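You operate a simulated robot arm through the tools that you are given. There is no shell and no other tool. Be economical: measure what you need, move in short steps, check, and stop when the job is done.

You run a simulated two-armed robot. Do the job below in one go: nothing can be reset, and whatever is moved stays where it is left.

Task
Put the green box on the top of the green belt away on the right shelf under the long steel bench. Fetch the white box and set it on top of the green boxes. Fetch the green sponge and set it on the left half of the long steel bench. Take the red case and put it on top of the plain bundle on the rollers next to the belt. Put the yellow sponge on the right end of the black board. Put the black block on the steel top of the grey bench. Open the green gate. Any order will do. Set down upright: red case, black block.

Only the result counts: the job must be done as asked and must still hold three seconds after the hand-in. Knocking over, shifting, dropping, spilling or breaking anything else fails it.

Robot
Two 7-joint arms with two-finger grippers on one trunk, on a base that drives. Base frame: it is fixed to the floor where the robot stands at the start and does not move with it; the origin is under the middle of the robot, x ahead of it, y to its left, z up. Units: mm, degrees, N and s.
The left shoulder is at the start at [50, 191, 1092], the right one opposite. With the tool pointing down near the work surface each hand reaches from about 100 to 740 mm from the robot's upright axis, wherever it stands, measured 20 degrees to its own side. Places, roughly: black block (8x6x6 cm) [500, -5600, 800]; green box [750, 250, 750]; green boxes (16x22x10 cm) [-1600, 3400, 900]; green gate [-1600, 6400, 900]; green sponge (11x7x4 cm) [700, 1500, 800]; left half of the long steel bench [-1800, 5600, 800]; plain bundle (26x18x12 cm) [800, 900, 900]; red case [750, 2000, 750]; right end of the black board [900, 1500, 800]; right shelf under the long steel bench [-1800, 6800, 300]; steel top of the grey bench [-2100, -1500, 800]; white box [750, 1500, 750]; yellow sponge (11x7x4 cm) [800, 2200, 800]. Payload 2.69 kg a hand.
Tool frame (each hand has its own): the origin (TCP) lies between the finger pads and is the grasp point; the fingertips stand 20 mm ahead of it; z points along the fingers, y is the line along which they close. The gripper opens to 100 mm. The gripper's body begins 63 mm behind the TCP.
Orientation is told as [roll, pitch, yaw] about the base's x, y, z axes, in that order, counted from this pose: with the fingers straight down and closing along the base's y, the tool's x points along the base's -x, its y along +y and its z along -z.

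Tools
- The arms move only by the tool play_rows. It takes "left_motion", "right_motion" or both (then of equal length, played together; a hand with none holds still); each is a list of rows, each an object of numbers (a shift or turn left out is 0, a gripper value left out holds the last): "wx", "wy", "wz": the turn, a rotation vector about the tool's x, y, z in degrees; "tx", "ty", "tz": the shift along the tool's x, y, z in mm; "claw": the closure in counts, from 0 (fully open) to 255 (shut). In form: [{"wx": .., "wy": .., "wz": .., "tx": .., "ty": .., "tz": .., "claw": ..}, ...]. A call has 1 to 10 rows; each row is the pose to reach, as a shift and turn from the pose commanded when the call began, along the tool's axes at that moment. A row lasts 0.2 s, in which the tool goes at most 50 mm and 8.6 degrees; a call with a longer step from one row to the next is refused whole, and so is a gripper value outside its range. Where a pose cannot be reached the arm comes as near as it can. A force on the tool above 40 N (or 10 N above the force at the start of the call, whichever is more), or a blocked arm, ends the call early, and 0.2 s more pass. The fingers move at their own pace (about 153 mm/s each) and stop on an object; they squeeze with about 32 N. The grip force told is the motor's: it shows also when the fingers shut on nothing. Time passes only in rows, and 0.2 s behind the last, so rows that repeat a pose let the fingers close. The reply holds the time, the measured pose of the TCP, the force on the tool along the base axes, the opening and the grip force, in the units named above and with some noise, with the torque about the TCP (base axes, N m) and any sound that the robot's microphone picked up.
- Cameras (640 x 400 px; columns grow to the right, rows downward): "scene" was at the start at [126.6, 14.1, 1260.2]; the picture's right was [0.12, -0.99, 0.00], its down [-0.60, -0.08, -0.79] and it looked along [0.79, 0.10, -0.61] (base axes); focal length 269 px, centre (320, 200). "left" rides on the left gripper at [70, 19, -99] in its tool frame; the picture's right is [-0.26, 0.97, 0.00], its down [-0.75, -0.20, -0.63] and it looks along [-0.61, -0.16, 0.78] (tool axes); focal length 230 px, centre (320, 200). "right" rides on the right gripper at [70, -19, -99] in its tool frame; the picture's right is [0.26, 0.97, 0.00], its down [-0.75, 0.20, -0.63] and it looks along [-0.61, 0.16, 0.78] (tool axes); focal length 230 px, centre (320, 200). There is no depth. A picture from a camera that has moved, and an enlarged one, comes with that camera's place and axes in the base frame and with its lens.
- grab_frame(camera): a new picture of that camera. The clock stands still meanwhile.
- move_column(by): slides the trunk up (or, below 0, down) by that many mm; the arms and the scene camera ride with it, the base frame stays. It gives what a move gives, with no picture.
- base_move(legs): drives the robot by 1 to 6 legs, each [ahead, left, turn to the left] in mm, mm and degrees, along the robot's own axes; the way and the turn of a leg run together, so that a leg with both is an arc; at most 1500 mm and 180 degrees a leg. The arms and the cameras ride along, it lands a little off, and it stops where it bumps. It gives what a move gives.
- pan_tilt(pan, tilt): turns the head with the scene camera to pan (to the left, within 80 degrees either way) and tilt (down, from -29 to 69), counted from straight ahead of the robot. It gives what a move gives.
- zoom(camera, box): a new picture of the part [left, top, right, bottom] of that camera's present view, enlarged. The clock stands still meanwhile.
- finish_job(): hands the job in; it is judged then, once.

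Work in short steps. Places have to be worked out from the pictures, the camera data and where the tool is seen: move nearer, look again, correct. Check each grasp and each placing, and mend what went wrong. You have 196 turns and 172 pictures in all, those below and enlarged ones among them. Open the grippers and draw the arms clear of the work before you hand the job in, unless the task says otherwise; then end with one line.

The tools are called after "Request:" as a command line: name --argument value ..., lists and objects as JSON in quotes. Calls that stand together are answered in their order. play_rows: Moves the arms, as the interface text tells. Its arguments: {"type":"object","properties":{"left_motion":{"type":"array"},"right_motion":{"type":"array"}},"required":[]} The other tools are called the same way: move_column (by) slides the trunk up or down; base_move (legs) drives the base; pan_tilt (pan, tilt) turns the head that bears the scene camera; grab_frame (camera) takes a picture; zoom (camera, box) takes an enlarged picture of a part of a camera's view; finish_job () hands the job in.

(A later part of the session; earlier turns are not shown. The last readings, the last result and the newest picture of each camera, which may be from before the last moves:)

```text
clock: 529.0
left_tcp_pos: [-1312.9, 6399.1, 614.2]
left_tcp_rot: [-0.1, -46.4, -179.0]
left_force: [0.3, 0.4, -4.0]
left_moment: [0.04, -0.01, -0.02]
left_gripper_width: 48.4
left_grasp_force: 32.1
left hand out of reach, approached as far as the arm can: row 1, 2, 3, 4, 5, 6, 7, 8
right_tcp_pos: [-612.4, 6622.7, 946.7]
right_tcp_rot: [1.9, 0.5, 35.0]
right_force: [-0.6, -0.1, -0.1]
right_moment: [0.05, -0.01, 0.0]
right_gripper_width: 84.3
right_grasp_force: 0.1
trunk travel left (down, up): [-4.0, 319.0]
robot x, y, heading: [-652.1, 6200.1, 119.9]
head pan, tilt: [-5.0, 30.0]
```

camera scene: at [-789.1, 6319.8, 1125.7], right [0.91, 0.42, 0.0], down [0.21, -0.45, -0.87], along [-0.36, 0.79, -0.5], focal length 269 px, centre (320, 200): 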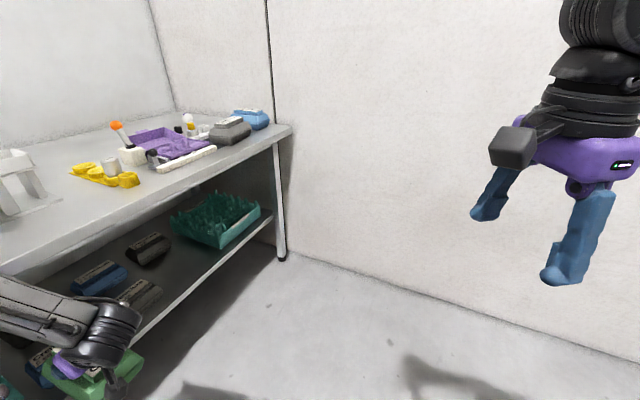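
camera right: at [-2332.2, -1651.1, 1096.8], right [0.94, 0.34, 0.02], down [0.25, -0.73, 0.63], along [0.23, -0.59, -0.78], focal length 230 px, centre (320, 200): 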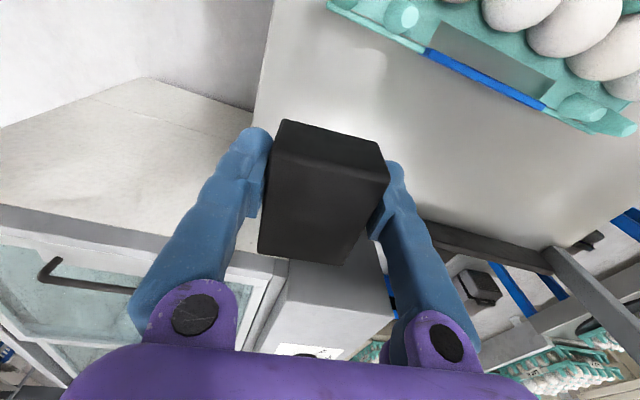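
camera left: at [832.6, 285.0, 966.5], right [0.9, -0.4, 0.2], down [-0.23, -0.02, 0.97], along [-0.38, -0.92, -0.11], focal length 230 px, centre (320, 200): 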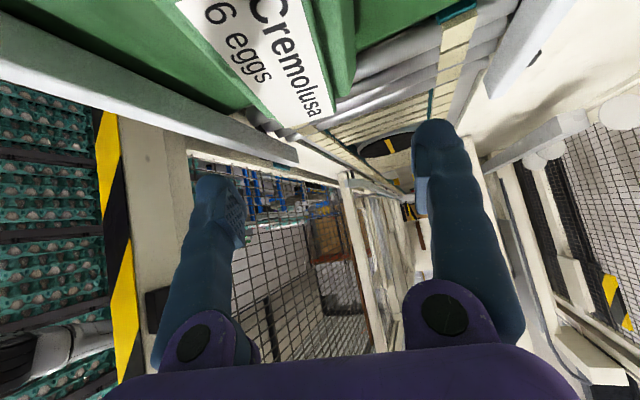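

The left arm can't bend that way at low height; the right arm should suit this slot. Raise, face the bench squarely, and test the right arm's low tilted pose before transferring the carton.

Request:
move_column --by 300

Request:
base_move --legs '[[0, 0, 60]]'

Request:
play_rows --right_motion '[{"wz": -8.5, "ty": -5}, {"wz": -17, "ty": -10}, {"wz": -25.5, "ty": -15}, {"wz": -34, "ty": -20}, {"wz": -42.5, "ty": -25}, {"wz": -51, "ty": -30}, {"wz": -59.5, "ty": -35}, {"wz": -68, "ty": -40}, {"wz": -76.5, "ty": -45}, {"wz": -85, "ty": -50}]'

Request:
play_rows --right_motion '[{"wy": -8}, {"wy": -16}, {"wy": -24}, {"wy": -32}, {"wy": -40}, {"wy": -45.5}]'

```text
clock: 532.0
left_tcp_pos: [-1313.1, 6398.9, 913.4]
left_tcp_rot: [-0.2, -46.4, -179.1]
left_force: [0.0, -0.2, -4.9]
left_moment: [-0.02, -0.05, 0.0]
left_gripper_width: 48.2
left_grasp_force: 31.9
right_tcp_pos: [-612.2, 6621.6, 1247.6]
right_tcp_rot: [1.9, 0.5, 35.0]
right_force: [-0.2, 0.1, -0.2]
right_moment: [-0.01, 0.01, 0.0]
right_gripper_width: 84.3
right_grasp_force: 0.0
trunk travel left (down, up): [-304.0, 19.0]
robot x, y, heading: [-654.3, 6199.8, 119.5]
head pan, tilt: [-5.0, 30.0]
```

```text
clock: 535.0
left_tcp_pos: [-1158.5, 5730.5, 914.0]
left_tcp_rot: [-0.2, -46.4, -119.4]
left_force: [0.6, 0.4, -3.8]
left_moment: [0.0, 0.02, 0.03]
left_gripper_width: 48.3
left_grasp_force: 31.5
right_tcp_pos: [-996.3, 6448.7, 1246.3]
right_tcp_rot: [1.8, 0.6, 94.7]
right_force: [-0.5, -0.6, -0.5]
right_moment: [0.04, 0.03, 0.01]
right_gripper_width: 84.1
right_grasp_force: 0.1
trunk travel left (down, up): [-304.0, 19.0]
robot x, y, heading: [-653.5, 6199.2, 179.8]
head pan, tilt: [-5.0, 30.0]
```

```text
clock: 537.2
left_tcp_pos: [-1157.6, 5730.2, 913.8]
left_tcp_rot: [-0.1, -46.3, -119.4]
left_force: [0.0, 0.0, -4.2]
left_moment: [0.01, 0.02, 0.03]
left_gripper_width: 48.3
left_grasp_force: 31.8
right_tcp_pos: [-946.0, 6451.6, 1246.4]
right_tcp_rot: [0.6, -1.9, 179.8]
right_force: [-0.7, -0.5, -0.3]
right_moment: [-0.02, -0.02, 0.03]
right_gripper_width: 84.3
right_grasp_force: 0.0
trunk travel left (down, up): [-304.0, 19.0]
robot x, y, heading: [-652.8, 6203.2, 179.4]
head pan, tilt: [-5.0, 30.0]
```

```text
clock: 538.6
left_tcp_pos: [-1158.0, 5731.0, 914.1]
left_tcp_rot: [-0.2, -46.4, -119.3]
left_force: [0.4, -0.3, -4.7]
left_moment: [0.02, -0.01, 0.0]
left_gripper_width: 48.3
left_grasp_force: 32.2
right_tcp_pos: [-987.8, 6449.0, 1306.2]
right_tcp_rot: [1.0, -47.5, 179.1]
right_force: [0.1, 0.7, 0.0]
right_moment: [0.0, 0.01, -0.01]
right_gripper_width: 84.2
right_grasp_force: 0.0
right hand out of reach, approached as far as the arm can: row 4, 5, 6
trunk travel left (down, up): [-304.0, 19.0]
robot x, y, heading: [-656.0, 6199.2, 179.1]
head pan, tilt: [-5.0, 30.0]
```

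Extend the right hand forward, lower the trunk, then test going to z≈480.

Request:
play_rows --right_motion '[{"tz": 37, "tx": -9}, {"tz": 75, "tx": -18}, {"tz": 112, "tx": -27}, {"tz": 150, "tx": -36}, {"tz": 187, "tx": -45}, {"tz": 225, "tx": -54}, {"tz": 262, "tx": -62}, {"tz": 299, "tx": -71}]'

Request:
move_column --by -302

Request:
play_rows --right_motion '[{"tz": 25, "tx": 27}, {"tz": 50, "tx": 55}, {"tz": 75, "tx": 82}, {"tz": 100, "tx": 109}, {"tz": 125, "tx": 136}, {"tz": 150, "tx": 164}, {"tz": 175, "tx": 191}, {"tz": 200, "tx": 218}, {"tz": 225, "tx": 245}, {"tz": 247, "tx": 270}]'

```text
clock: 540.4
left_tcp_pos: [-1159.9, 5729.7, 912.7]
left_tcp_rot: [-0.1, -46.4, -119.4]
left_force: [-0.5, -0.3, -5.6]
left_moment: [0.04, -0.02, -0.01]
left_gripper_width: 48.4
left_grasp_force: 32.0
right_tcp_pos: [-1258.2, 6448.1, 1150.9]
right_tcp_rot: [0.8, -47.3, 179.1]
right_force: [-0.4, 0.6, -0.7]
right_moment: [-0.01, 0.03, 0.01]
right_gripper_width: 84.1
right_grasp_force: 0.0
trunk travel left (down, up): [-304.0, 19.0]
robot x, y, heading: [-654.0, 6201.9, 179.5]
head pan, tilt: [-5.0, 30.0]
```

```text
clock: 543.5
left_tcp_pos: [-1156.5, 5731.1, 611.8]
left_tcp_rot: [-0.2, -46.5, -119.4]
left_force: [-0.5, 0.6, -4.9]
left_moment: [0.01, -0.04, 0.03]
left_gripper_width: 48.2
left_grasp_force: 31.9
right_tcp_pos: [-1257.0, 6448.6, 850.9]
right_tcp_rot: [0.9, -47.5, 179.0]
right_force: [-1.0, -0.2, -0.4]
right_moment: [-0.04, 0.0, -0.04]
right_gripper_width: 84.2
right_grasp_force: 0.1
trunk travel left (down, up): [-2.0, 321.0]
robot x, y, heading: [-650.9, 6199.5, 179.3]
head pan, tilt: [-5.0, 30.0]
```

```text
clock: 545.7
left_tcp_pos: [-1157.7, 5731.3, 612.2]
left_tcp_rot: [-0.2, -46.5, -119.3]
left_force: [-0.3, 0.0, -4.2]
left_moment: [0.02, -0.01, -0.01]
left_gripper_width: 48.4
left_grasp_force: 31.7
right_tcp_pos: [-1257.4, 6443.7, 559.1]
right_tcp_rot: [1.2, -47.2, 178.9]
right_force: [-0.4, 0.9, -0.6]
right_moment: [0.03, -0.02, -0.02]
right_gripper_width: 84.3
right_grasp_force: 0.1
right hand out of reach, approached as far as the arm can: row 8, 9, 10
trunk travel left (down, up): [-2.0, 321.0]
robot x, y, heading: [-652.3, 6199.6, 179.6]
head pan, tilt: [-5.0, 30.0]
```

Much better: z 559 reached. Test drawing in 80 mm and lowering further.

Request:
play_rows --right_motion '[{"tz": -29, "tx": 27}, {"tz": -59, "tx": 54}, {"tz": -32, "tx": 83}, {"tz": -5, "tx": 113}, {"tz": -5, "tx": 113}]'

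Request:
play_rows --right_motion '[{"ty": -30, "tz": 20, "tx": 22}, {"ty": -60, "tz": 40, "tx": 44}, {"ty": -60, "tz": 54, "tx": 59}]'

```text
clock: 546.9
left_tcp_pos: [-1157.8, 5730.8, 612.0]
left_tcp_rot: [-0.1, -46.4, -119.4]
left_force: [-0.2, 0.4, -4.6]
left_moment: [0.03, -0.01, 0.03]
left_gripper_width: 48.4
left_grasp_force: 32.0
right_tcp_pos: [-1222.9, 6464.5, 585.9]
right_tcp_rot: [1.6, -46.8, 179.1]
right_force: [-0.3, 0.8, 0.2]
right_moment: [0.02, 0.0, 0.04]
right_gripper_width: 84.1
right_grasp_force: 0.0
right hand out of reach, approached as far as the arm can: row 1, 2, 3, 4, 5
trunk travel left (down, up): [-2.0, 321.0]
robot x, y, heading: [-654.9, 6201.7, 179.9]
head pan, tilt: [-5.0, 30.0]
```

```text
clock: 547.7
left_tcp_pos: [-1156.8, 5730.4, 612.7]
left_tcp_rot: [-0.1, -46.4, -119.4]
left_force: [0.5, -0.5, -2.7]
left_moment: [0.04, -0.01, 0.01]
left_gripper_width: 48.5
left_grasp_force: 32.4
right_tcp_pos: [-1216.9, 6527.0, 537.5]
right_tcp_rot: [2.5, -47.7, 179.2]
right_force: [0.4, 0.0, 0.1]
right_moment: [-0.03, -0.06, 0.03]
right_gripper_width: 84.1
right_grasp_force: 0.1
right hand out of reach, approached as far as the arm can: row 1, 2, 3
trunk travel left (down, up): [-2.0, 321.0]
robot x, y, heading: [-651.1, 6198.6, 179.9]
head pan, tilt: [-5.0, 30.0]
```

Going outward/right helps. Test further out and lower.

Request:
play_rows --right_motion '[{"tz": 30, "tx": -18, "ty": -20}, {"tz": 60, "tx": -36, "ty": -40}, {"tz": 85, "tx": -40, "ty": -60}, {"tz": 105, "tx": -25, "ty": -60}, {"tz": 125, "tx": -5, "ty": -60}, {"tz": 141, "tx": 7, "ty": -60}]'

```text
clock: 549.1
left_tcp_pos: [-1158.2, 5731.2, 612.4]
left_tcp_rot: [-0.3, -46.4, -119.4]
left_force: [0.1, -0.2, -4.4]
left_moment: [0.05, 0.04, 0.02]
left_gripper_width: 48.3
left_grasp_force: 32.2
right_tcp_pos: [-1316.8, 6587.0, 435.1]
right_tcp_rot: [0.9, -47.5, 179.1]
right_force: [-0.3, -0.1, -0.3]
right_moment: [-0.01, -0.02, 0.03]
right_gripper_width: 84.1
right_grasp_force: 0.1
trunk travel left (down, up): [-2.0, 321.0]
robot x, y, heading: [-652.0, 6202.5, 179.3]
head pan, tilt: [-5.0, 30.0]
```

The right arm can reach z 435 at offset (665,−386). So: set the carton temporarily on the bench front strip at ≈(−1503,6215) with the left hand, regrasp with the right. Raise trunk and turn the left hand to point −x.

Request:
move_column --by 300

Request:
play_rows --left_motion '[{"wx": 5.6, "wz": 5.4}, {"wx": 11.2, "wz": 10.8}, {"wx": 16.8, "wz": 16.1}, {"wx": 22.4, "wz": 21.4}, {"wx": 28, "wz": 26.7}, {"wx": 33.6, "wz": 32}, {"wx": 39.2, "wz": 37.3}, {"wx": 44.2, "wz": 42}]'

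Request:
pan_tilt --pan 5 --tilt 35

Request:
grab_frame --camera "scene"

```text
clock: 552.1
left_tcp_pos: [-1158.6, 5731.1, 913.0]
left_tcp_rot: [-0.1, -46.4, -119.4]
left_force: [-0.4, 0.1, -4.7]
left_moment: [0.01, -0.04, 0.01]
left_gripper_width: 48.2
left_grasp_force: 32.2
right_tcp_pos: [-1317.7, 6586.9, 735.1]
right_tcp_rot: [1.0, -47.4, 179.1]
right_force: [0.1, 0.9, 0.3]
right_moment: [0.0, 0.01, 0.01]
right_gripper_width: 84.4
right_grasp_force: 0.1
trunk travel left (down, up): [-302.0, 21.0]
robot x, y, heading: [-651.3, 6199.5, 179.8]
head pan, tilt: [-5.0, 30.0]
```

```text
clock: 553.9
left_tcp_pos: [-1157.2, 5730.5, 911.9]
left_tcp_rot: [-0.1, -46.6, 179.6]
left_force: [0.9, 0.0, -4.4]
left_moment: [0.02, -0.03, 0.01]
left_gripper_width: 48.2
left_grasp_force: 31.8
right_tcp_pos: [-1317.8, 6586.6, 736.2]
right_tcp_rot: [1.0, -47.5, 179.0]
right_force: [0.2, -0.9, 0.5]
right_moment: [0.04, 0.0, -0.05]
right_gripper_width: 84.1
right_grasp_force: 0.2
trunk travel left (down, up): [-302.0, 21.0]
robot x, y, heading: [-653.1, 6201.8, 179.7]
head pan, tilt: [-5.0, 30.0]
```

```text
clock: 554.6
left_tcp_pos: [-1158.3, 5731.4, 912.0]
left_tcp_rot: [-0.1, -46.6, 179.8]
left_force: [-0.4, -0.1, -3.2]
left_moment: [0.01, -0.03, -0.01]
left_gripper_width: 48.4
left_grasp_force: 32.3
right_tcp_pos: [-1317.5, 6586.4, 734.8]
right_tcp_rot: [0.9, -47.4, 178.9]
right_force: [0.5, 0.2, 0.4]
right_moment: [0.01, 0.02, 0.03]
right_gripper_width: 84.3
right_grasp_force: 0.1
trunk travel left (down, up): [-302.0, 21.0]
robot x, y, heading: [-655.8, 6199.5, 179.7]
head pan, tilt: [5.0, 35.0]
```

```text
33 pictures are left
camera scene: at [-780.5, 6196.4, 1415.9], right [-0.08, 1.0, 0.0], down [0.57, 0.05, -0.82], along [-0.82, -0.06, -0.57], focal length 269 px, centre (320, 200)
```

scene: 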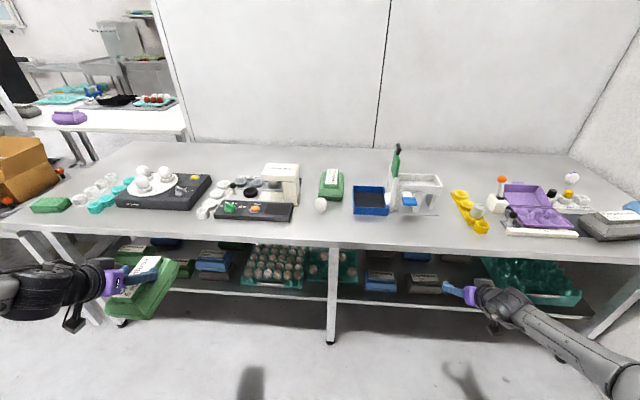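

Now raise/retract the right hand, bring the left hand inward, then drive to the front strip.

Request:
play_rows --right_motion '[{"tz": -35, "tx": -5, "ty": 15}, {"tz": -70, "tx": -10, "ty": 30}, {"tz": -105, "tx": -15, "ty": 45}, {"tz": -140, "tx": -20, "ty": 60}, {"tz": -175, "tx": -26, "ty": 75}, {"tz": -210, "tx": -32, "ty": 90}, {"tz": -245, "tx": -38, "ty": 105}, {"tz": -280, "tx": -44, "ty": 120}, {"tz": -316, "tx": -49, "ty": 130}]' --left_motion '[{"ty": -20, "tz": 7, "tx": -6}, {"ty": -40, "tz": 14, "tx": -12}, {"ty": -60, "tz": 21, "tx": -18}, {"ty": -80, "tz": 28, "tx": -25}, {"ty": -100, "tz": 35, "tx": -31}, {"ty": -120, "tz": 42, "tx": -37}, {"ty": -140, "tz": 49, "tx": -44}, {"ty": -155, "tz": 54, "tx": -50}, {"ty": -170, "tz": 58, "tx": -55}]'

Request:
base_move --legs '[[0, -314, 0], [200, 0, 0]]'

Request:
grab_frame --camera "scene"

```text
clock: 556.6
left_tcp_pos: [-1230.0, 5896.0, 924.5]
left_tcp_rot: [-0.2, -46.5, 179.7]
left_force: [-0.3, -0.4, -5.3]
left_moment: [0.0, -0.04, 0.0]
left_gripper_width: 48.5
left_grasp_force: 31.9
left hand out of reach, approached as far as the arm can: row 8, 9
right_tcp_pos: [-1117.4, 6458.6, 985.7]
right_tcp_rot: [0.9, -47.4, 178.9]
right_force: [-0.7, 0.2, -1.1]
right_moment: [0.01, 0.01, -0.01]
right_gripper_width: 84.2
right_grasp_force: 0.0
right hand out of reach, approached as far as the arm can: row 4, 5, 6
trunk travel left (down, up): [-302.0, 21.0]
robot x, y, heading: [-653.5, 6198.7, 179.6]
head pan, tilt: [5.0, 35.0]
```

```text
clock: 561.1
left_tcp_pos: [-1427.9, 6211.2, 925.2]
left_tcp_rot: [-0.2, -46.4, 179.6]
left_force: [0.3, -0.2, -4.3]
left_moment: [0.0, -0.06, 0.01]
left_gripper_width: 48.3
left_grasp_force: 32.6
right_tcp_pos: [-1314.3, 6773.0, 985.7]
right_tcp_rot: [0.8, -47.3, 178.8]
right_force: [-0.7, 0.6, 0.6]
right_moment: [0.02, 0.0, 0.0]
right_gripper_width: 84.3
right_grasp_force: 0.0
trunk travel left (down, up): [-302.0, 21.0]
robot x, y, heading: [-844.9, 6515.1, 179.5]
head pan, tilt: [5.0, 35.0]
```

```text
32 pictures are left
camera scene: at [-977.2, 6511.4, 1415.8], right [-0.08, 1.0, 0.0], down [0.57, 0.05, -0.82], along [-0.82, -0.06, -0.57], focal length 269 px, centre (320, 200)
```

scene: 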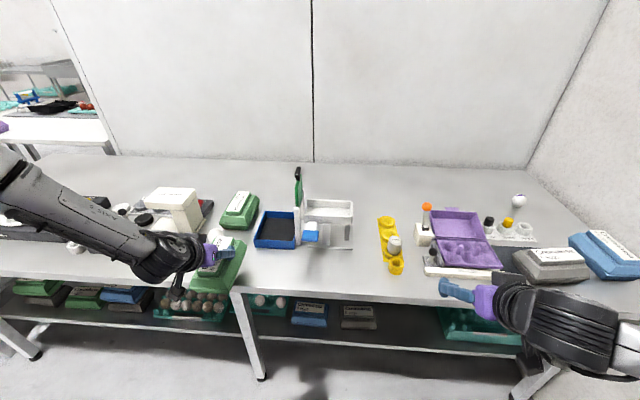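

Drive 69 ahead (carton over the free front strip), then lower.

Request:
base_move --legs '[[69, -9, 0]]'

Request:
move_column --by -38

Request:
zoom --camera "scene" --box '[140, 160, 360, 310]'

```text
clock: 562.1
left_tcp_pos: [-1496.1, 6219.9, 924.0]
left_tcp_rot: [-0.2, -46.4, 179.6]
left_force: [-0.5, -0.6, -4.4]
left_moment: [0.0, -0.03, -0.02]
left_gripper_width: 48.3
left_grasp_force: 32.1
right_tcp_pos: [-1383.1, 6782.3, 984.7]
right_tcp_rot: [0.9, -47.3, 179.0]
right_force: [-0.8, -0.2, 0.2]
right_moment: [0.01, -0.02, -0.02]
right_gripper_width: 83.9
right_grasp_force: 0.1
trunk travel left (down, up): [-302.0, 21.0]
robot x, y, heading: [-917.3, 6526.2, 179.6]
head pan, tilt: [5.0, 35.0]
```

```text
clock: 562.9
left_tcp_pos: [-1491.9, 6219.8, 885.9]
left_tcp_rot: [-0.2, -46.3, 179.8]
left_force: [15.2, -2.3, 0.3]
left_moment: [-0.01, -0.53, -0.32]
left_gripper_width: 48.7
left_grasp_force: 32.2
right_tcp_pos: [-1379.8, 6781.8, 948.3]
right_tcp_rot: [0.9, -47.6, 179.0]
right_force: [0.2, -0.6, 0.1]
right_moment: [-0.01, 0.02, 0.0]
right_gripper_width: 84.2
right_grasp_force: 0.0
trunk travel left (down, up): [-264.0, 59.0]
robot x, y, heading: [-920.1, 6523.4, 179.5]
head pan, tilt: [5.0, 35.0]
```

```text
2.67 times, centred on (250, 235) of scene
camera zoom: at [-1042.3, 6520.5, 1378.0], right [-0.08, 1.0, 0.0], down [0.57, 0.05, -0.82], along [-0.82, -0.07, -0.57], focal length 717 px, centre (507, 107)
```

zoom: 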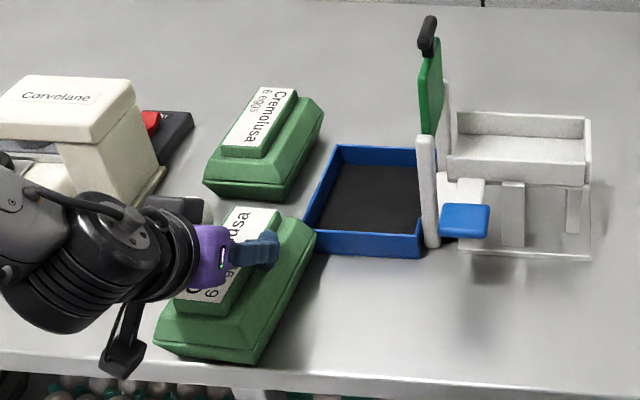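

A 15 N push along x means the carton touches something ahead (tray corner or egg). Raise a bit and back off, then look.

Request:
base_move --legs '[[-30, 0, 0]]'

Request:
move_column --by 45

Request:
base_move --legs '[[-120, 0, 0]]'

Request:
zoom --camera "scene" --box '[140, 140, 360, 290]'

```text
clock: 563.8
left_tcp_pos: [-1464.7, 6220.6, 886.7]
left_tcp_rot: [-0.2, -46.4, 179.6]
left_force: [0.4, 1.1, -4.0]
left_moment: [0.0, 0.01, 0.01]
left_gripper_width: 48.6
left_grasp_force: 31.7
right_tcp_pos: [-1352.0, 6782.0, 949.1]
right_tcp_rot: [0.8, -47.4, 179.0]
right_force: [0.0, -0.6, 0.0]
right_moment: [0.01, 0.0, -0.01]
right_gripper_width: 84.2
right_grasp_force: 0.0
trunk travel left (down, up): [-264.0, 59.0]
robot x, y, heading: [-886.1, 6524.2, 179.6]
head pan, tilt: [5.0, 35.0]
```

```text
clock: 564.6
left_tcp_pos: [-1465.4, 6219.9, 930.8]
left_tcp_rot: [-0.2, -46.4, 179.6]
left_force: [-1.4, 0.1, -4.8]
left_moment: [0.02, -0.03, -0.01]
left_gripper_width: 48.4
left_grasp_force: 32.0
right_tcp_pos: [-1353.5, 6781.3, 993.0]
right_tcp_rot: [0.9, -47.3, 179.1]
right_force: [0.7, 1.3, -0.8]
right_moment: [-0.01, 0.01, 0.01]
right_gripper_width: 84.3
right_grasp_force: 0.0
trunk travel left (down, up): [-309.0, 14.0]
robot x, y, heading: [-889.2, 6524.7, 179.6]
head pan, tilt: [5.0, 35.0]
```

```text
clock: 565.9
left_tcp_pos: [-1345.6, 6217.8, 930.8]
left_tcp_rot: [-0.2, -46.5, 179.8]
left_force: [0.2, -0.4, -4.1]
left_moment: [0.0, -0.02, 0.01]
left_gripper_width: 48.2
left_grasp_force: 31.7
right_tcp_pos: [-1234.4, 6779.5, 993.5]
right_tcp_rot: [0.9, -47.5, 179.1]
right_force: [-0.2, 0.1, -0.3]
right_moment: [0.01, 0.02, 0.01]
right_gripper_width: 84.3
right_grasp_force: 0.1
trunk travel left (down, up): [-309.0, 14.0]
robot x, y, heading: [-769.9, 6524.2, 179.8]
head pan, tilt: [5.0, 35.0]
```

```text
2.67 times, centred on (250, 215) of scene
camera zoom: at [-895.5, 6519.2, 1422.9], right [-0.08, 1.0, 0.0], down [0.57, 0.05, -0.82], along [-0.82, -0.07, -0.57], focal length 717 px, centre (507, 160)
```

zoom: 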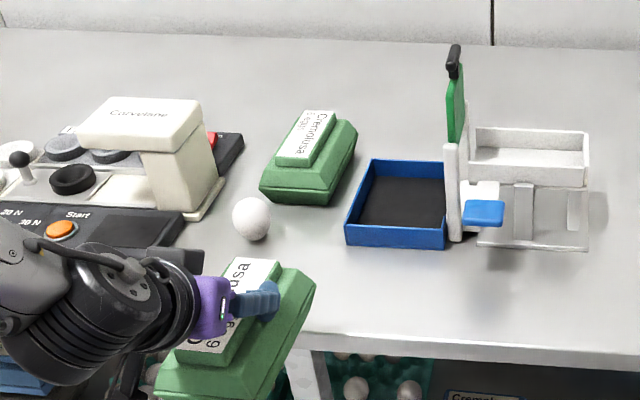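

Objects look undisturbed; contact was likely the blue tray's corner. Use a spot nearer the front: centre (−1480,6203).

Request:
base_move --legs '[[134, 15, 0]]'

Request:
move_column --by -46

Request:
zoom --camera "scene" --box '[140, 180, 360, 330]'

```text
clock: 567.2
left_tcp_pos: [-1477.8, 6202.5, 931.6]
left_tcp_rot: [-0.2, -46.4, 179.9]
left_force: [-1.1, -0.1, -4.2]
left_moment: [0.05, 0.0, 0.0]
left_gripper_width: 48.5
left_grasp_force: 31.9
right_tcp_pos: [-1369.0, 6764.8, 991.5]
right_tcp_rot: [0.8, -47.3, 179.2]
right_force: [-1.0, -1.1, 0.1]
right_moment: [0.02, -0.01, 0.01]
right_gripper_width: 84.2
right_grasp_force: 0.0
trunk travel left (down, up): [-309.0, 14.0]
robot x, y, heading: [-898.3, 6510.8, 179.8]
head pan, tilt: [5.0, 35.0]
```

```text
clock: 568.0
left_tcp_pos: [-1477.1, 6201.2, 885.7]
left_tcp_rot: [-0.2, -46.5, 180.0]
left_force: [-1.6, -0.6, -4.3]
left_moment: [-0.01, -0.05, -0.01]
left_gripper_width: 48.6
left_grasp_force: 32.1
right_tcp_pos: [-1368.8, 6764.1, 946.2]
right_tcp_rot: [1.0, -47.4, 179.2]
right_force: [-0.4, 0.7, 0.1]
right_moment: [0.0, 0.0, -0.01]
right_gripper_width: 84.2
right_grasp_force: 0.1
trunk travel left (down, up): [-263.0, 60.0]
robot x, y, heading: [-901.3, 6511.4, 179.8]
head pan, tilt: [5.0, 35.0]
```

```text
2.67 times, centred on (250, 255) of scene
camera zoom: at [-1029.2, 6504.7, 1376.8], right [-0.08, 1.0, 0.0], down [0.57, 0.05, -0.82], along [-0.82, -0.07, -0.57], focal length 717 px, centre (507, 53)
```

zoom: 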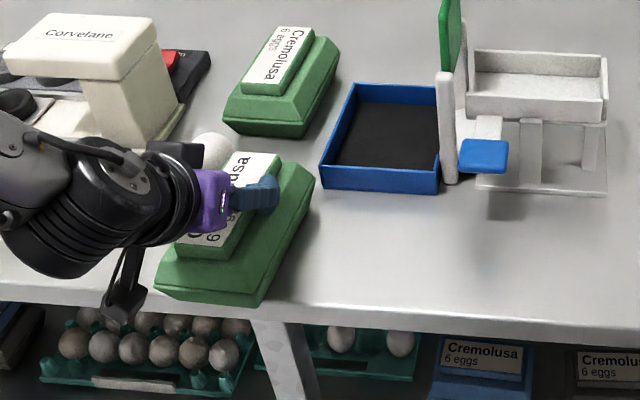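

No contact now. Lower the last ~10 mm softly with the arm.

Request:
play_rows --left_motion '[{"tz": 1.4, "tx": 1.4}, {"tz": 2.8, "tx": 2.9}, {"tz": 4.1, "tx": 4.3}, {"tz": 5.5, "tx": 5.8}, {"tz": 6.9, "tx": 7.2}, {"tz": 8.3, "tx": 8.7}, {"tz": 9.6, "tx": 10.1}]'

```text
clock: 569.6
left_tcp_pos: [-1475.4, 6200.1, 884.7]
left_tcp_rot: [-0.1, -46.6, 179.7]
left_force: [-4.5, 4.3, 10.3]
left_moment: [-0.3, -0.42, -0.05]
left_gripper_width: 48.4
left_grasp_force: 31.9
left hand out of reach, approached as far as the arm can: row 2, 3, 4, 5, 6, 7
right_tcp_pos: [-1368.0, 6765.5, 947.2]
right_tcp_rot: [1.0, -47.4, 179.1]
right_force: [-0.5, 0.5, -0.5]
right_moment: [0.01, -0.03, 0.01]
right_gripper_width: 84.1
right_grasp_force: 0.2
trunk travel left (down, up): [-263.0, 60.0]
robot x, y, heading: [-901.0, 6510.2, 179.6]
head pan, tilt: [5.0, 35.0]
```

Contact (≈15 N). Release, and withdraw back/up along the finger axis.

Request:
play_rows --left_motion '[{"claw": 0}, {"claw": 0}, {"claw": 0}, {"tz": -10, "tx": -10, "claw": 0}, {"tz": -30, "tx": -30, "claw": 0}, {"tz": -60, "tx": -45, "claw": 0}, {"tz": -95, "tx": -45, "claw": 0}, {"tz": -130, "tx": -45, "claw": 0}]'

Request:
zoom --camera "scene" --box '[140, 160, 380, 330]'

```text
clock: 571.5
left_tcp_pos: [-1412.0, 6198.2, 1004.5]
left_tcp_rot: [-0.3, -46.4, 179.9]
left_force: [1.0, 0.5, 0.2]
left_moment: [-0.02, 0.01, 0.02]
left_gripper_width: 99.9
left_grasp_force: 0.2
right_tcp_pos: [-1366.0, 6765.2, 947.4]
right_tcp_rot: [1.0, -47.5, 179.3]
right_force: [0.3, -0.7, -0.6]
right_moment: [0.0, -0.01, 0.04]
right_gripper_width: 84.4
right_grasp_force: 0.1
trunk travel left (down, up): [-263.0, 60.0]
robot x, y, heading: [-900.7, 6507.5, 180.1]
head pan, tilt: [5.0, 35.0]
```

```text
2.35 times, centred on (260, 245) of scene
camera zoom: at [-1027.7, 6505.1, 1377.0], right [-0.08, 1.0, 0.0], down [0.57, 0.05, -0.82], along [-0.82, -0.07, -0.57], focal length 632 px, centre (461, 94)
```

zoom: 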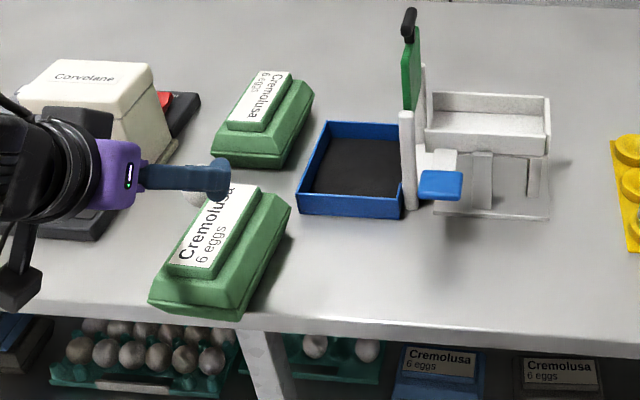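

Carton is on the bench. Bring the right hand: extend 109 mm, retract the left, and slide the base left 565.

Request:
play_rows --right_motion '[{"tz": 27, "tx": -25, "claw": 0}, {"tz": 54, "tx": -50, "claw": 0}, {"tz": 80, "tx": -74, "claw": 0}, {"tz": 80, "tx": -74, "claw": 0}, {"tz": 80, "tx": -74, "claw": 0}]' --left_motion '[{"tz": -25, "tx": 7}, {"tz": -50, "tx": 14}, {"tz": -75, "tx": 20}, {"tz": -100, "tx": 27}, {"tz": -121, "tx": 33}]'

Request:
base_move --legs '[[0, 565, 0]]'

Request:
grab_frame --camera "scene"

Request:
grab_frame --camera "right"

```text
clock: 572.6
left_tcp_pos: [-1331.9, 6188.6, 1064.2]
left_tcp_rot: [-0.2, -46.4, 179.8]
left_force: [0.0, 0.0, 0.5]
left_moment: [0.01, 0.0, 0.01]
left_gripper_width: 99.8
left_grasp_force: 0.0
left hand out of reach, approached as far as the arm can: row 4, 5
right_tcp_pos: [-1478.1, 6765.2, 948.3]
right_tcp_rot: [0.9, -47.4, 179.1]
right_force: [-0.6, 0.1, 0.6]
right_moment: [0.01, 0.01, 0.0]
right_gripper_width: 100.0
right_grasp_force: 0.1
trunk travel left (down, up): [-263.0, 60.0]
robot x, y, heading: [-899.6, 6510.9, 179.9]
head pan, tilt: [5.0, 35.0]
```

```text
clock: 578.1
left_tcp_pos: [-1334.0, 5626.0, 1063.4]
left_tcp_rot: [-0.2, -46.4, 180.1]
left_force: [0.0, 0.3, -0.5]
left_moment: [-0.01, -0.01, 0.0]
left_gripper_width: 100.1
left_grasp_force: 0.2
right_tcp_pos: [-1480.2, 6202.7, 947.6]
right_tcp_rot: [0.9, -47.5, 179.3]
right_force: [-0.6, 0.0, 0.5]
right_moment: [-0.02, 0.01, -0.02]
right_gripper_width: 100.0
right_grasp_force: 0.0
trunk travel left (down, up): [-263.0, 60.0]
robot x, y, heading: [-903.8, 5943.6, 179.7]
head pan, tilt: [5.0, 35.0]
```

```text
27 pictures are left
camera scene: at [-1030.1, 5942.9, 1376.9], right [-0.09, 1.0, 0.0], down [0.57, 0.05, -0.82], along [-0.82, -0.07, -0.57], focal length 269 px, centre (320, 200)
```

scene: 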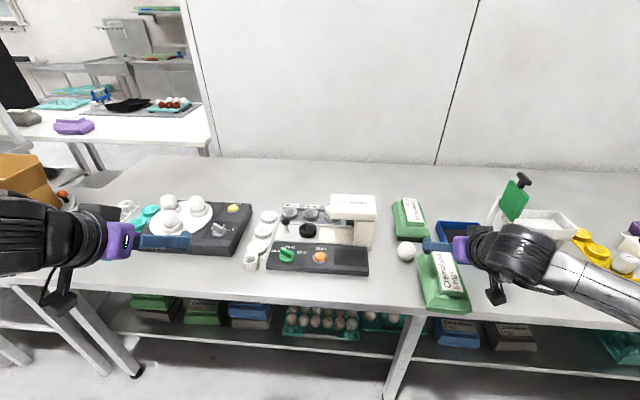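

```text
26 pictures are left
camera right: at [-1359.6, 6221.3, 963.8], right [0.18, -0.97, -0.18], down [-0.04, -0.19, 0.98], along [-0.98, -0.16, -0.08], focal length 230 px, centre (320, 200)
```

right: 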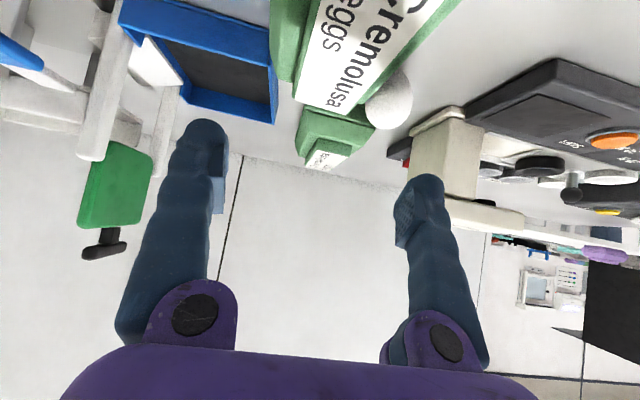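

Zoom for the block's exact place.

Request:
zoom --camera "scene" --box '[380, 200, 520, 330]'

```text
3.08 times, centred on (450, 265) of scene
camera zoom: at [-1030.1, 5942.9, 1376.9], right [-0.09, 1.0, 0.0], down [0.57, 0.05, -0.82], along [-0.82, -0.07, -0.57], focal length 827 px, centre (-80, 0)
```

zoom: 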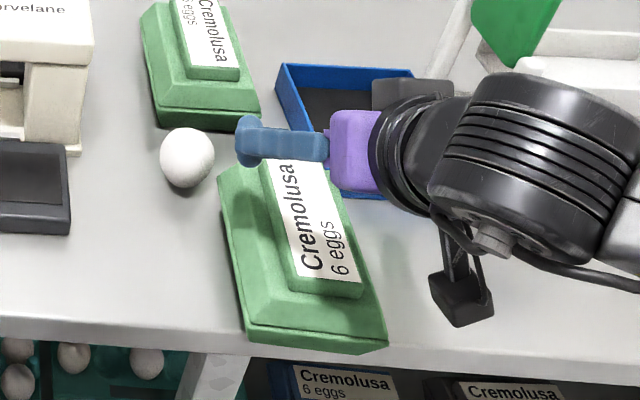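

Block centre ≈ (−1475,6201), top z≈883. Descend vertically ~62 mm with a 75 mm opening, grip.

Request:
play_rows --right_motion '[{"tz": 0, "tx": 5, "ty": 2, "claw": 64}, {"tz": 12, "tx": 20, "ty": 2, "claw": 64}, {"tz": 24, "tx": 34, "ty": 2, "claw": 64}, {"tz": 34, "tx": 44, "ty": 2, "claw": 64}, {"tz": 38, "tx": 49, "ty": 2, "claw": 64}, {"tz": 38, "tx": 49, "ty": 2, "claw": 255}, {"tz": 38, "tx": 49, "ty": 2, "claw": 255}, {"tz": 38, "tx": 49, "ty": 2, "claw": 255}]'

Request:
move_column --by 55

Request:
zoom --camera "scene" --box '[380, 200, 520, 330]'

```text
clock: 579.9
left_tcp_pos: [-1333.2, 5626.0, 1064.1]
left_tcp_rot: [-0.3, -46.4, 180.0]
left_force: [0.2, 0.3, -0.2]
left_moment: [-0.01, 0.0, 0.0]
left_gripper_width: 100.3
left_grasp_force: 0.0
right_tcp_pos: [-1475.5, 6197.7, 886.1]
right_tcp_rot: [0.8, -47.3, 179.3]
right_force: [-0.2, 1.5, -0.2]
right_moment: [0.0, 0.24, -0.1]
right_gripper_width: 48.4
right_grasp_force: 32.4
trunk travel left (down, up): [-263.0, 60.0]
robot x, y, heading: [-904.8, 5947.8, 179.7]
head pan, tilt: [5.0, 35.0]
```

```text
clock: 580.8
left_tcp_pos: [-1335.7, 5627.3, 1117.9]
left_tcp_rot: [-0.2, -46.3, 180.0]
left_force: [-0.3, -0.7, -0.9]
left_moment: [-0.03, -0.02, 0.01]
left_gripper_width: 100.0
left_grasp_force: 0.0
right_tcp_pos: [-1474.9, 6199.8, 940.8]
right_tcp_rot: [1.0, -47.3, 179.3]
right_force: [-0.5, 0.7, -3.9]
right_moment: [0.02, 0.01, -0.02]
right_gripper_width: 48.4
right_grasp_force: 31.6
trunk travel left (down, up): [-318.0, 5.0]
robot x, y, heading: [-903.5, 5946.8, 179.8]
head pan, tilt: [5.0, 35.0]
```

```text
3.08 times, centred on (450, 265) of scene
camera zoom: at [-1030.8, 5943.2, 1431.8], right [-0.09, 1.0, 0.0], down [0.57, 0.05, -0.82], along [-0.82, -0.07, -0.57], focal length 827 px, centre (-80, 0)
```

zoom: 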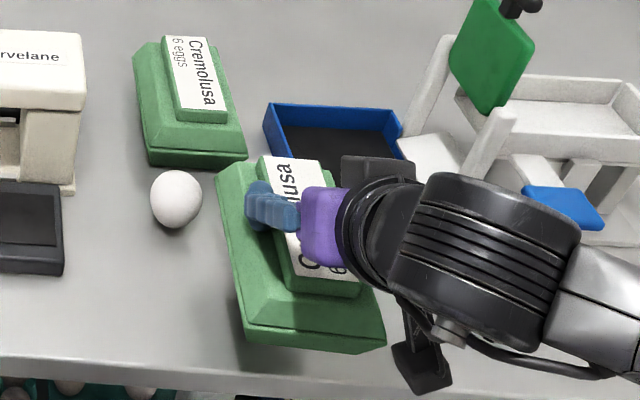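

Held by the right hand. Back off, slide to the slot, extend/outward, and lower the trunk.

Request:
base_move --legs '[[-245, 0, 0], [0, -455, 0]]'

Request:
play_rows --right_motion '[{"ty": -30, "tz": 9, "tx": -8}, {"ty": -60, "tz": 18, "tx": -16}, {"ty": -90, "tz": 28, "tx": -26}, {"ty": -120, "tz": 37, "tx": -34}, {"ty": -134, "tz": 44, "tx": -41}]'

Request:
move_column --by -318

Request:
grab_frame --camera "scene"

```text
clock: 582.8
left_tcp_pos: [-1095.0, 5626.1, 1118.0]
left_tcp_rot: [-0.2, -46.3, 179.7]
left_force: [0.1, 0.1, 0.5]
left_moment: [-0.01, -0.04, 0.01]
left_gripper_width: 99.8
left_grasp_force: 0.2
right_tcp_pos: [-1231.4, 6200.8, 937.7]
right_tcp_rot: [0.9, -46.9, 179.1]
right_force: [-0.6, 0.1, -3.9]
right_moment: [0.01, -0.01, -0.03]
right_gripper_width: 48.5
right_grasp_force: 31.9
trunk travel left (down, up): [-318.0, 5.0]
robot x, y, heading: [-658.9, 5944.4, 179.8]
head pan, tilt: [5.0, 35.0]
stopped in leg 1: the robot was blocked; the commanded pose is now the measured one
```

```text
clock: 584.0
left_tcp_pos: [-1093.5, 5627.8, 1119.4]
left_tcp_rot: [-0.2, -46.3, 179.7]
left_force: [-0.2, 0.1, 0.0]
left_moment: [0.03, -0.02, 0.02]
left_gripper_width: 100.3
left_grasp_force: 0.1
right_tcp_pos: [-1293.9, 6334.8, 939.3]
right_tcp_rot: [1.0, -47.2, 179.1]
right_force: [-0.6, -0.4, -5.1]
right_moment: [0.0, -0.05, 0.0]
right_gripper_width: 48.4
right_grasp_force: 32.0
trunk travel left (down, up): [-318.0, 5.0]
robot x, y, heading: [-664.1, 5946.8, 179.4]
head pan, tilt: [5.0, 35.0]
```

```text
clock: 587.1
left_tcp_pos: [-1094.4, 5627.2, 800.1]
left_tcp_rot: [-0.1, -46.3, 179.7]
left_force: [0.0, -0.5, 0.5]
left_moment: [-0.01, 0.02, 0.02]
left_gripper_width: 100.0
left_grasp_force: 0.0
right_tcp_pos: [-1293.1, 6335.4, 621.7]
right_tcp_rot: [0.9, -47.2, 179.2]
right_force: [0.2, -0.1, -4.3]
right_moment: [0.01, -0.02, -0.01]
right_gripper_width: 48.5
right_grasp_force: 32.6
trunk travel left (down, up): [0.0, 323.0]
robot x, y, heading: [-657.9, 5946.8, 179.5]
head pan, tilt: [5.0, 35.0]
```

```text
23 pictures are left
camera scene: at [-789.2, 5942.9, 1114.0], right [-0.08, 1.0, 0.0], down [0.57, 0.05, -0.82], along [-0.82, -0.07, -0.57], focal length 269 px, centre (320, 200)
```

scene: 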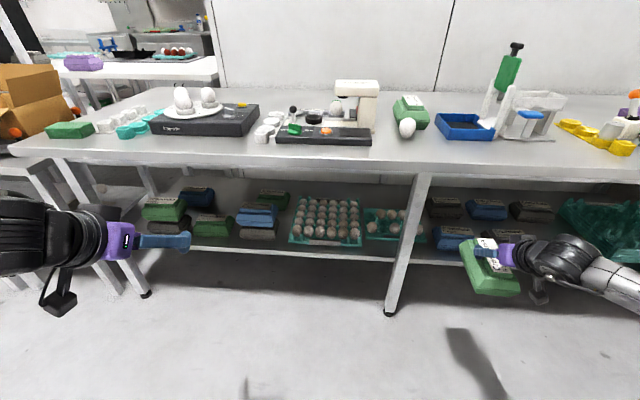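

Still need the sideways move: ahead 10, right 460; then lower to z≈520.

Request:
base_move --legs '[[8, 0, 0], [0, -462, 0]]'

Request:
play_rows --right_motion '[{"tz": 20, "tx": 22}, {"tz": 40, "tx": 44}, {"tz": 55, "tx": 60}, {"tz": 70, "tx": 76}, {"tz": 70, "tx": 76}]'

Request:
pan_tilt --pan -20 --tilt 35

Request:
grab_frame --camera "scene"

Request:
grab_frame --camera "right"

```text
clock: 592.1
left_tcp_pos: [-1099.5, 6090.8, 799.9]
left_tcp_rot: [-0.2, -46.2, 179.8]
left_force: [-0.1, -0.2, -0.3]
left_moment: [0.01, 0.01, 0.01]
left_gripper_width: 100.1
left_grasp_force: 0.0
right_tcp_pos: [-1299.2, 6798.8, 620.5]
right_tcp_rot: [0.8, -47.2, 179.2]
right_force: [-0.3, 0.3, -5.1]
right_moment: [0.01, -0.04, -0.02]
right_gripper_width: 48.2
right_grasp_force: 31.7
trunk travel left (down, up): [0.0, 323.0]
robot x, y, heading: [-666.6, 6413.8, 179.6]
head pan, tilt: [5.0, 35.0]
```

```text
clock: 593.3
left_tcp_pos: [-1098.5, 6090.1, 800.5]
left_tcp_rot: [-0.2, -46.3, 179.8]
left_force: [0.4, 0.3, 0.5]
left_moment: [0.03, -0.01, 0.02]
left_gripper_width: 100.1
left_grasp_force: 0.0
right_tcp_pos: [-1298.7, 6794.4, 518.0]
right_tcp_rot: [0.9, -47.2, 179.3]
right_force: [-0.4, 0.1, -4.5]
right_moment: [-0.01, -0.02, 0.01]
right_gripper_width: 48.2
right_grasp_force: 31.8
trunk travel left (down, up): [0.0, 323.0]
robot x, y, heading: [-669.1, 6409.3, 179.6]
head pan, tilt: [5.0, 35.0]
```

```text
clock: 594.2
left_tcp_pos: [-1098.3, 6090.9, 801.0]
left_tcp_rot: [-0.2, -46.4, 179.9]
left_force: [0.1, 0.6, 0.8]
left_moment: [0.0, 0.0, -0.01]
left_gripper_width: 100.0
left_grasp_force: 0.0
right_tcp_pos: [-1298.2, 6794.7, 518.8]
right_tcp_rot: [0.9, -47.2, 179.2]
right_force: [0.4, 0.0, -4.5]
right_moment: [0.01, -0.02, 0.01]
right_gripper_width: 48.2
right_grasp_force: 31.5
trunk travel left (down, up): [0.0, 323.0]
robot x, y, heading: [-668.4, 6410.1, 179.4]
head pan, tilt: [-20.0, 35.0]
```

```text
22 pictures are left
camera scene: at [-789.6, 6444.1, 1113.9], right [0.35, 0.94, 0.0], down [0.54, -0.2, -0.82], along [-0.77, 0.28, -0.57], focal length 269 px, centre (320, 200)
```

scene: 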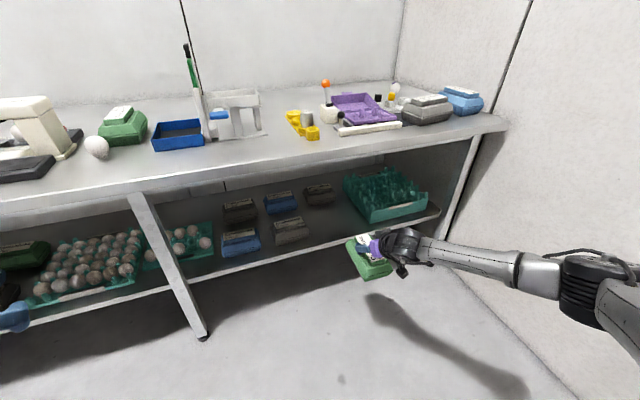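

```text
21 pictures are left
camera right: at [-1178.2, 6813.5, 534.5], right [0.17, -0.97, -0.18], down [-0.05, -0.19, 0.98], along [-0.98, -0.16, -0.08], focal length 230 px, centre (320, 200)
```

right: 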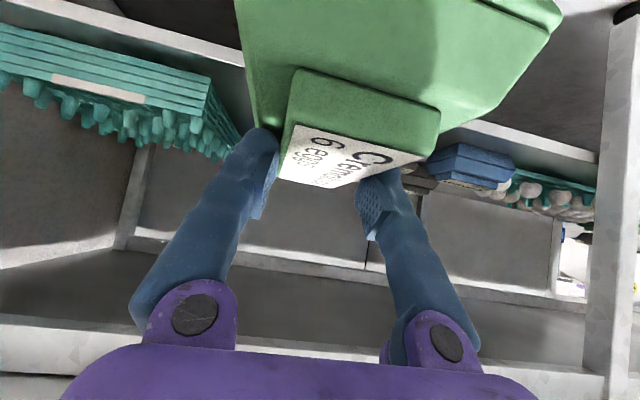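

View is clear: slot free between blue/grey cartons and teal tray. Lower 12 mm and drive in 180 mm, then check.

Request:
play_rows --right_motion '[{"tz": 4, "tx": 4}, {"tz": 8, "tx": 9}]'

Request:
base_move --legs '[[180, 0, 0]]'

Request:
grab_frame --camera "scene"

Request:
grab_frame --camera "right"

```text
clock: 594.8
left_tcp_pos: [-1099.6, 6090.5, 800.5]
left_tcp_rot: [-0.2, -46.3, 179.8]
left_force: [-0.4, -0.1, -0.6]
left_moment: [0.0, 0.01, 0.01]
left_gripper_width: 99.9
left_grasp_force: 0.2
right_tcp_pos: [-1298.3, 6795.5, 506.8]
right_tcp_rot: [0.9, -47.2, 179.1]
right_force: [0.2, -1.1, -4.4]
right_moment: [0.0, -0.07, -0.01]
right_gripper_width: 48.1
right_grasp_force: 31.7
trunk travel left (down, up): [0.0, 323.0]
robot x, y, heading: [-668.1, 6408.6, 180.0]
head pan, tilt: [-20.0, 35.0]
```

```text
clock: 596.3
left_tcp_pos: [-1276.7, 6091.2, 800.4]
left_tcp_rot: [-0.1, -46.3, 179.8]
left_force: [0.1, 0.4, -0.1]
left_moment: [0.0, 0.04, 0.02]
left_gripper_width: 100.0
left_grasp_force: 0.1
right_tcp_pos: [-1475.8, 6796.2, 505.5]
right_tcp_rot: [0.9, -47.2, 179.2]
right_force: [0.6, 0.8, -4.6]
right_moment: [0.0, -0.03, 0.01]
right_gripper_width: 48.7
right_grasp_force: 32.1
trunk travel left (down, up): [0.0, 323.0]
robot x, y, heading: [-844.8, 6413.0, 179.8]
head pan, tilt: [-20.0, 35.0]
```

```text
20 pictures are left
camera scene: at [-967.0, 6444.8, 1113.9], right [0.35, 0.94, 0.0], down [0.54, -0.2, -0.82], along [-0.77, 0.28, -0.57], focal length 269 px, centre (320, 200)
```

scene: 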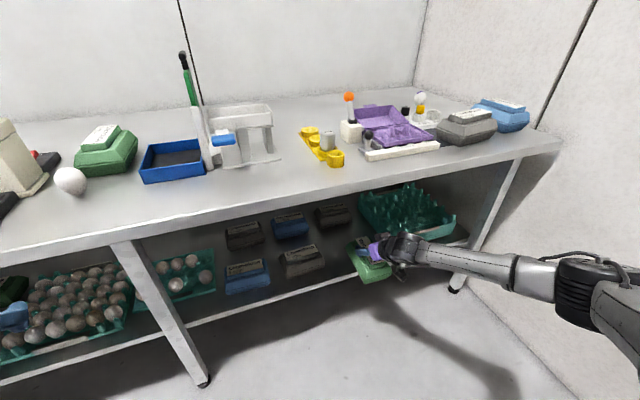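

```text
19 pictures are left
camera right: at [-1356.0, 6815.0, 522.2], right [0.17, -0.97, -0.18], down [-0.05, -0.19, 0.98], along [-0.98, -0.16, -0.08], focal length 230 px, centre (320, 200)
```

right: 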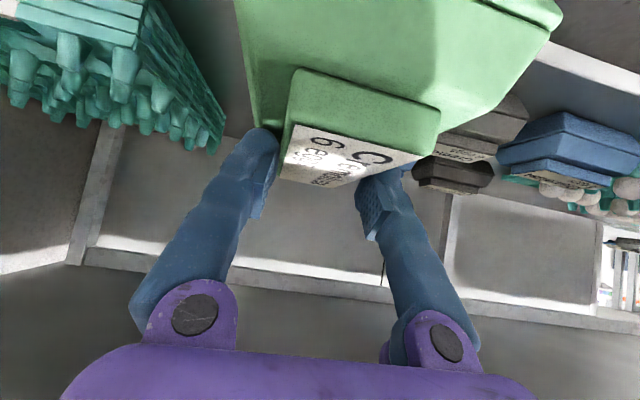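

Gap of ~60–80 mm on either side. Drive the remaining 108 mm.

Request:
base_move --legs '[[108, 0, 0]]'

Request:
grab_frame --camera "scene"

```text
clock: 597.5
left_tcp_pos: [-1386.1, 6092.0, 801.0]
left_tcp_rot: [-0.2, -46.4, 180.0]
left_force: [-0.2, -0.5, 0.1]
left_moment: [0.02, -0.01, 0.03]
left_gripper_width: 99.9
left_grasp_force: 0.0
right_tcp_pos: [-1585.6, 6795.7, 504.9]
right_tcp_rot: [1.0, -47.2, 179.3]
right_force: [-0.2, 0.9, -4.1]
right_moment: [-0.02, 0.0, -0.03]
right_gripper_width: 48.3
right_grasp_force: 31.1
trunk travel left (down, up): [0.0, 323.0]
robot x, y, heading: [-950.2, 6409.3, 179.5]
head pan, tilt: [-20.0, 35.0]
```

```text
18 pictures are left
camera scene: at [-1076.5, 6445.1, 1113.9], right [0.34, 0.94, 0.0], down [0.54, -0.2, -0.82], along [-0.77, 0.28, -0.57], focal length 269 px, centre (320, 200)
```

scene: 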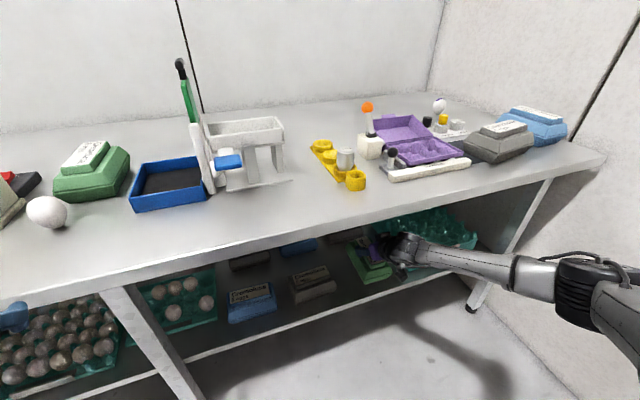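

Carton is inside the shelf. Lower in 4 mm steps until contact.

Request:
play_rows --right_motion '[{"tz": 2.7, "tx": 2.9}, {"tz": 5.4, "tx": 5.9}, {"tz": 8.1, "tx": 8.8}, {"tz": 10.8, "tx": 11.8}, {"tz": 13.5, "tx": 14.7}, {"tz": 16.2, "tx": 17.7}, {"tz": 18.9, "tx": 20.6}, {"tz": 21.6, "tx": 23.6}]'

```text
clock: 599.2
left_tcp_pos: [-1385.3, 6090.5, 801.2]
left_tcp_rot: [-0.2, -46.3, 179.9]
left_force: [-0.6, -0.5, 0.0]
left_moment: [-0.01, 0.0, 0.0]
left_gripper_width: 99.9
left_grasp_force: 0.1
right_tcp_pos: [-1585.7, 6795.6, 473.3]
right_tcp_rot: [1.0, -47.2, 179.3]
right_force: [1.0, -0.7, -3.8]
right_moment: [-0.02, -0.04, 0.02]
right_gripper_width: 48.4
right_grasp_force: 32.4
trunk travel left (down, up): [0.0, 323.0]
robot x, y, heading: [-955.9, 6410.3, 180.0]
head pan, tilt: [-20.0, 35.0]
```

No contact at 473 yet. Continue.

Request:
play_rows --right_motion '[{"tz": 2.7, "tx": 2.9}, {"tz": 5.4, "tx": 5.9}, {"tz": 8.1, "tx": 8.8}, {"tz": 10.8, "tx": 11.8}, {"tz": 13.5, "tx": 14.7}, {"tz": 16.2, "tx": 17.7}, {"tz": 18.9, "tx": 20.6}, {"tz": 21.6, "tx": 23.6}]'

Request:
zoom --camera "scene" --box '[280, 200, 480, 330]'

```text
clock: 601.0
left_tcp_pos: [-1385.0, 6092.9, 800.9]
left_tcp_rot: [-0.2, -46.3, 179.9]
left_force: [0.0, 0.9, -0.9]
left_moment: [0.02, -0.02, -0.01]
left_gripper_width: 100.0
left_grasp_force: 0.0
right_tcp_pos: [-1585.9, 6796.7, 441.5]
right_tcp_rot: [0.9, -47.2, 179.4]
right_force: [-0.5, 0.4, -4.5]
right_moment: [0.03, -0.09, 0.0]
right_gripper_width: 48.2
right_grasp_force: 32.0
trunk travel left (down, up): [0.0, 323.0]
robot x, y, heading: [-952.0, 6411.8, 179.7]
head pan, tilt: [-20.0, 35.0]
```

```text
3.08 times, centred on (380, 265) of scene
camera zoom: at [-1076.4, 6445.1, 1113.9], right [0.35, 0.94, 0.0], down [0.54, -0.2, -0.82], along [-0.77, 0.28, -0.57], focal length 827 px, centre (135, 0)
```

zoom: 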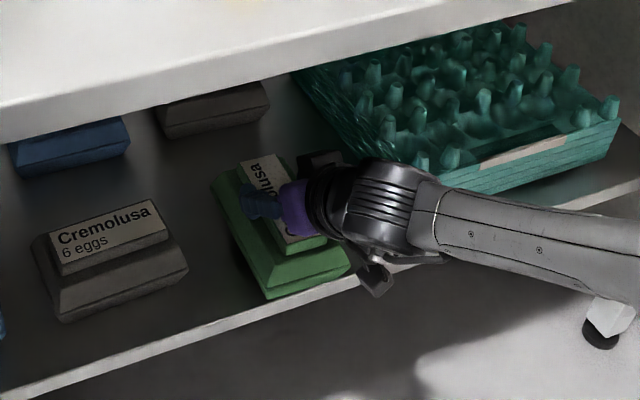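

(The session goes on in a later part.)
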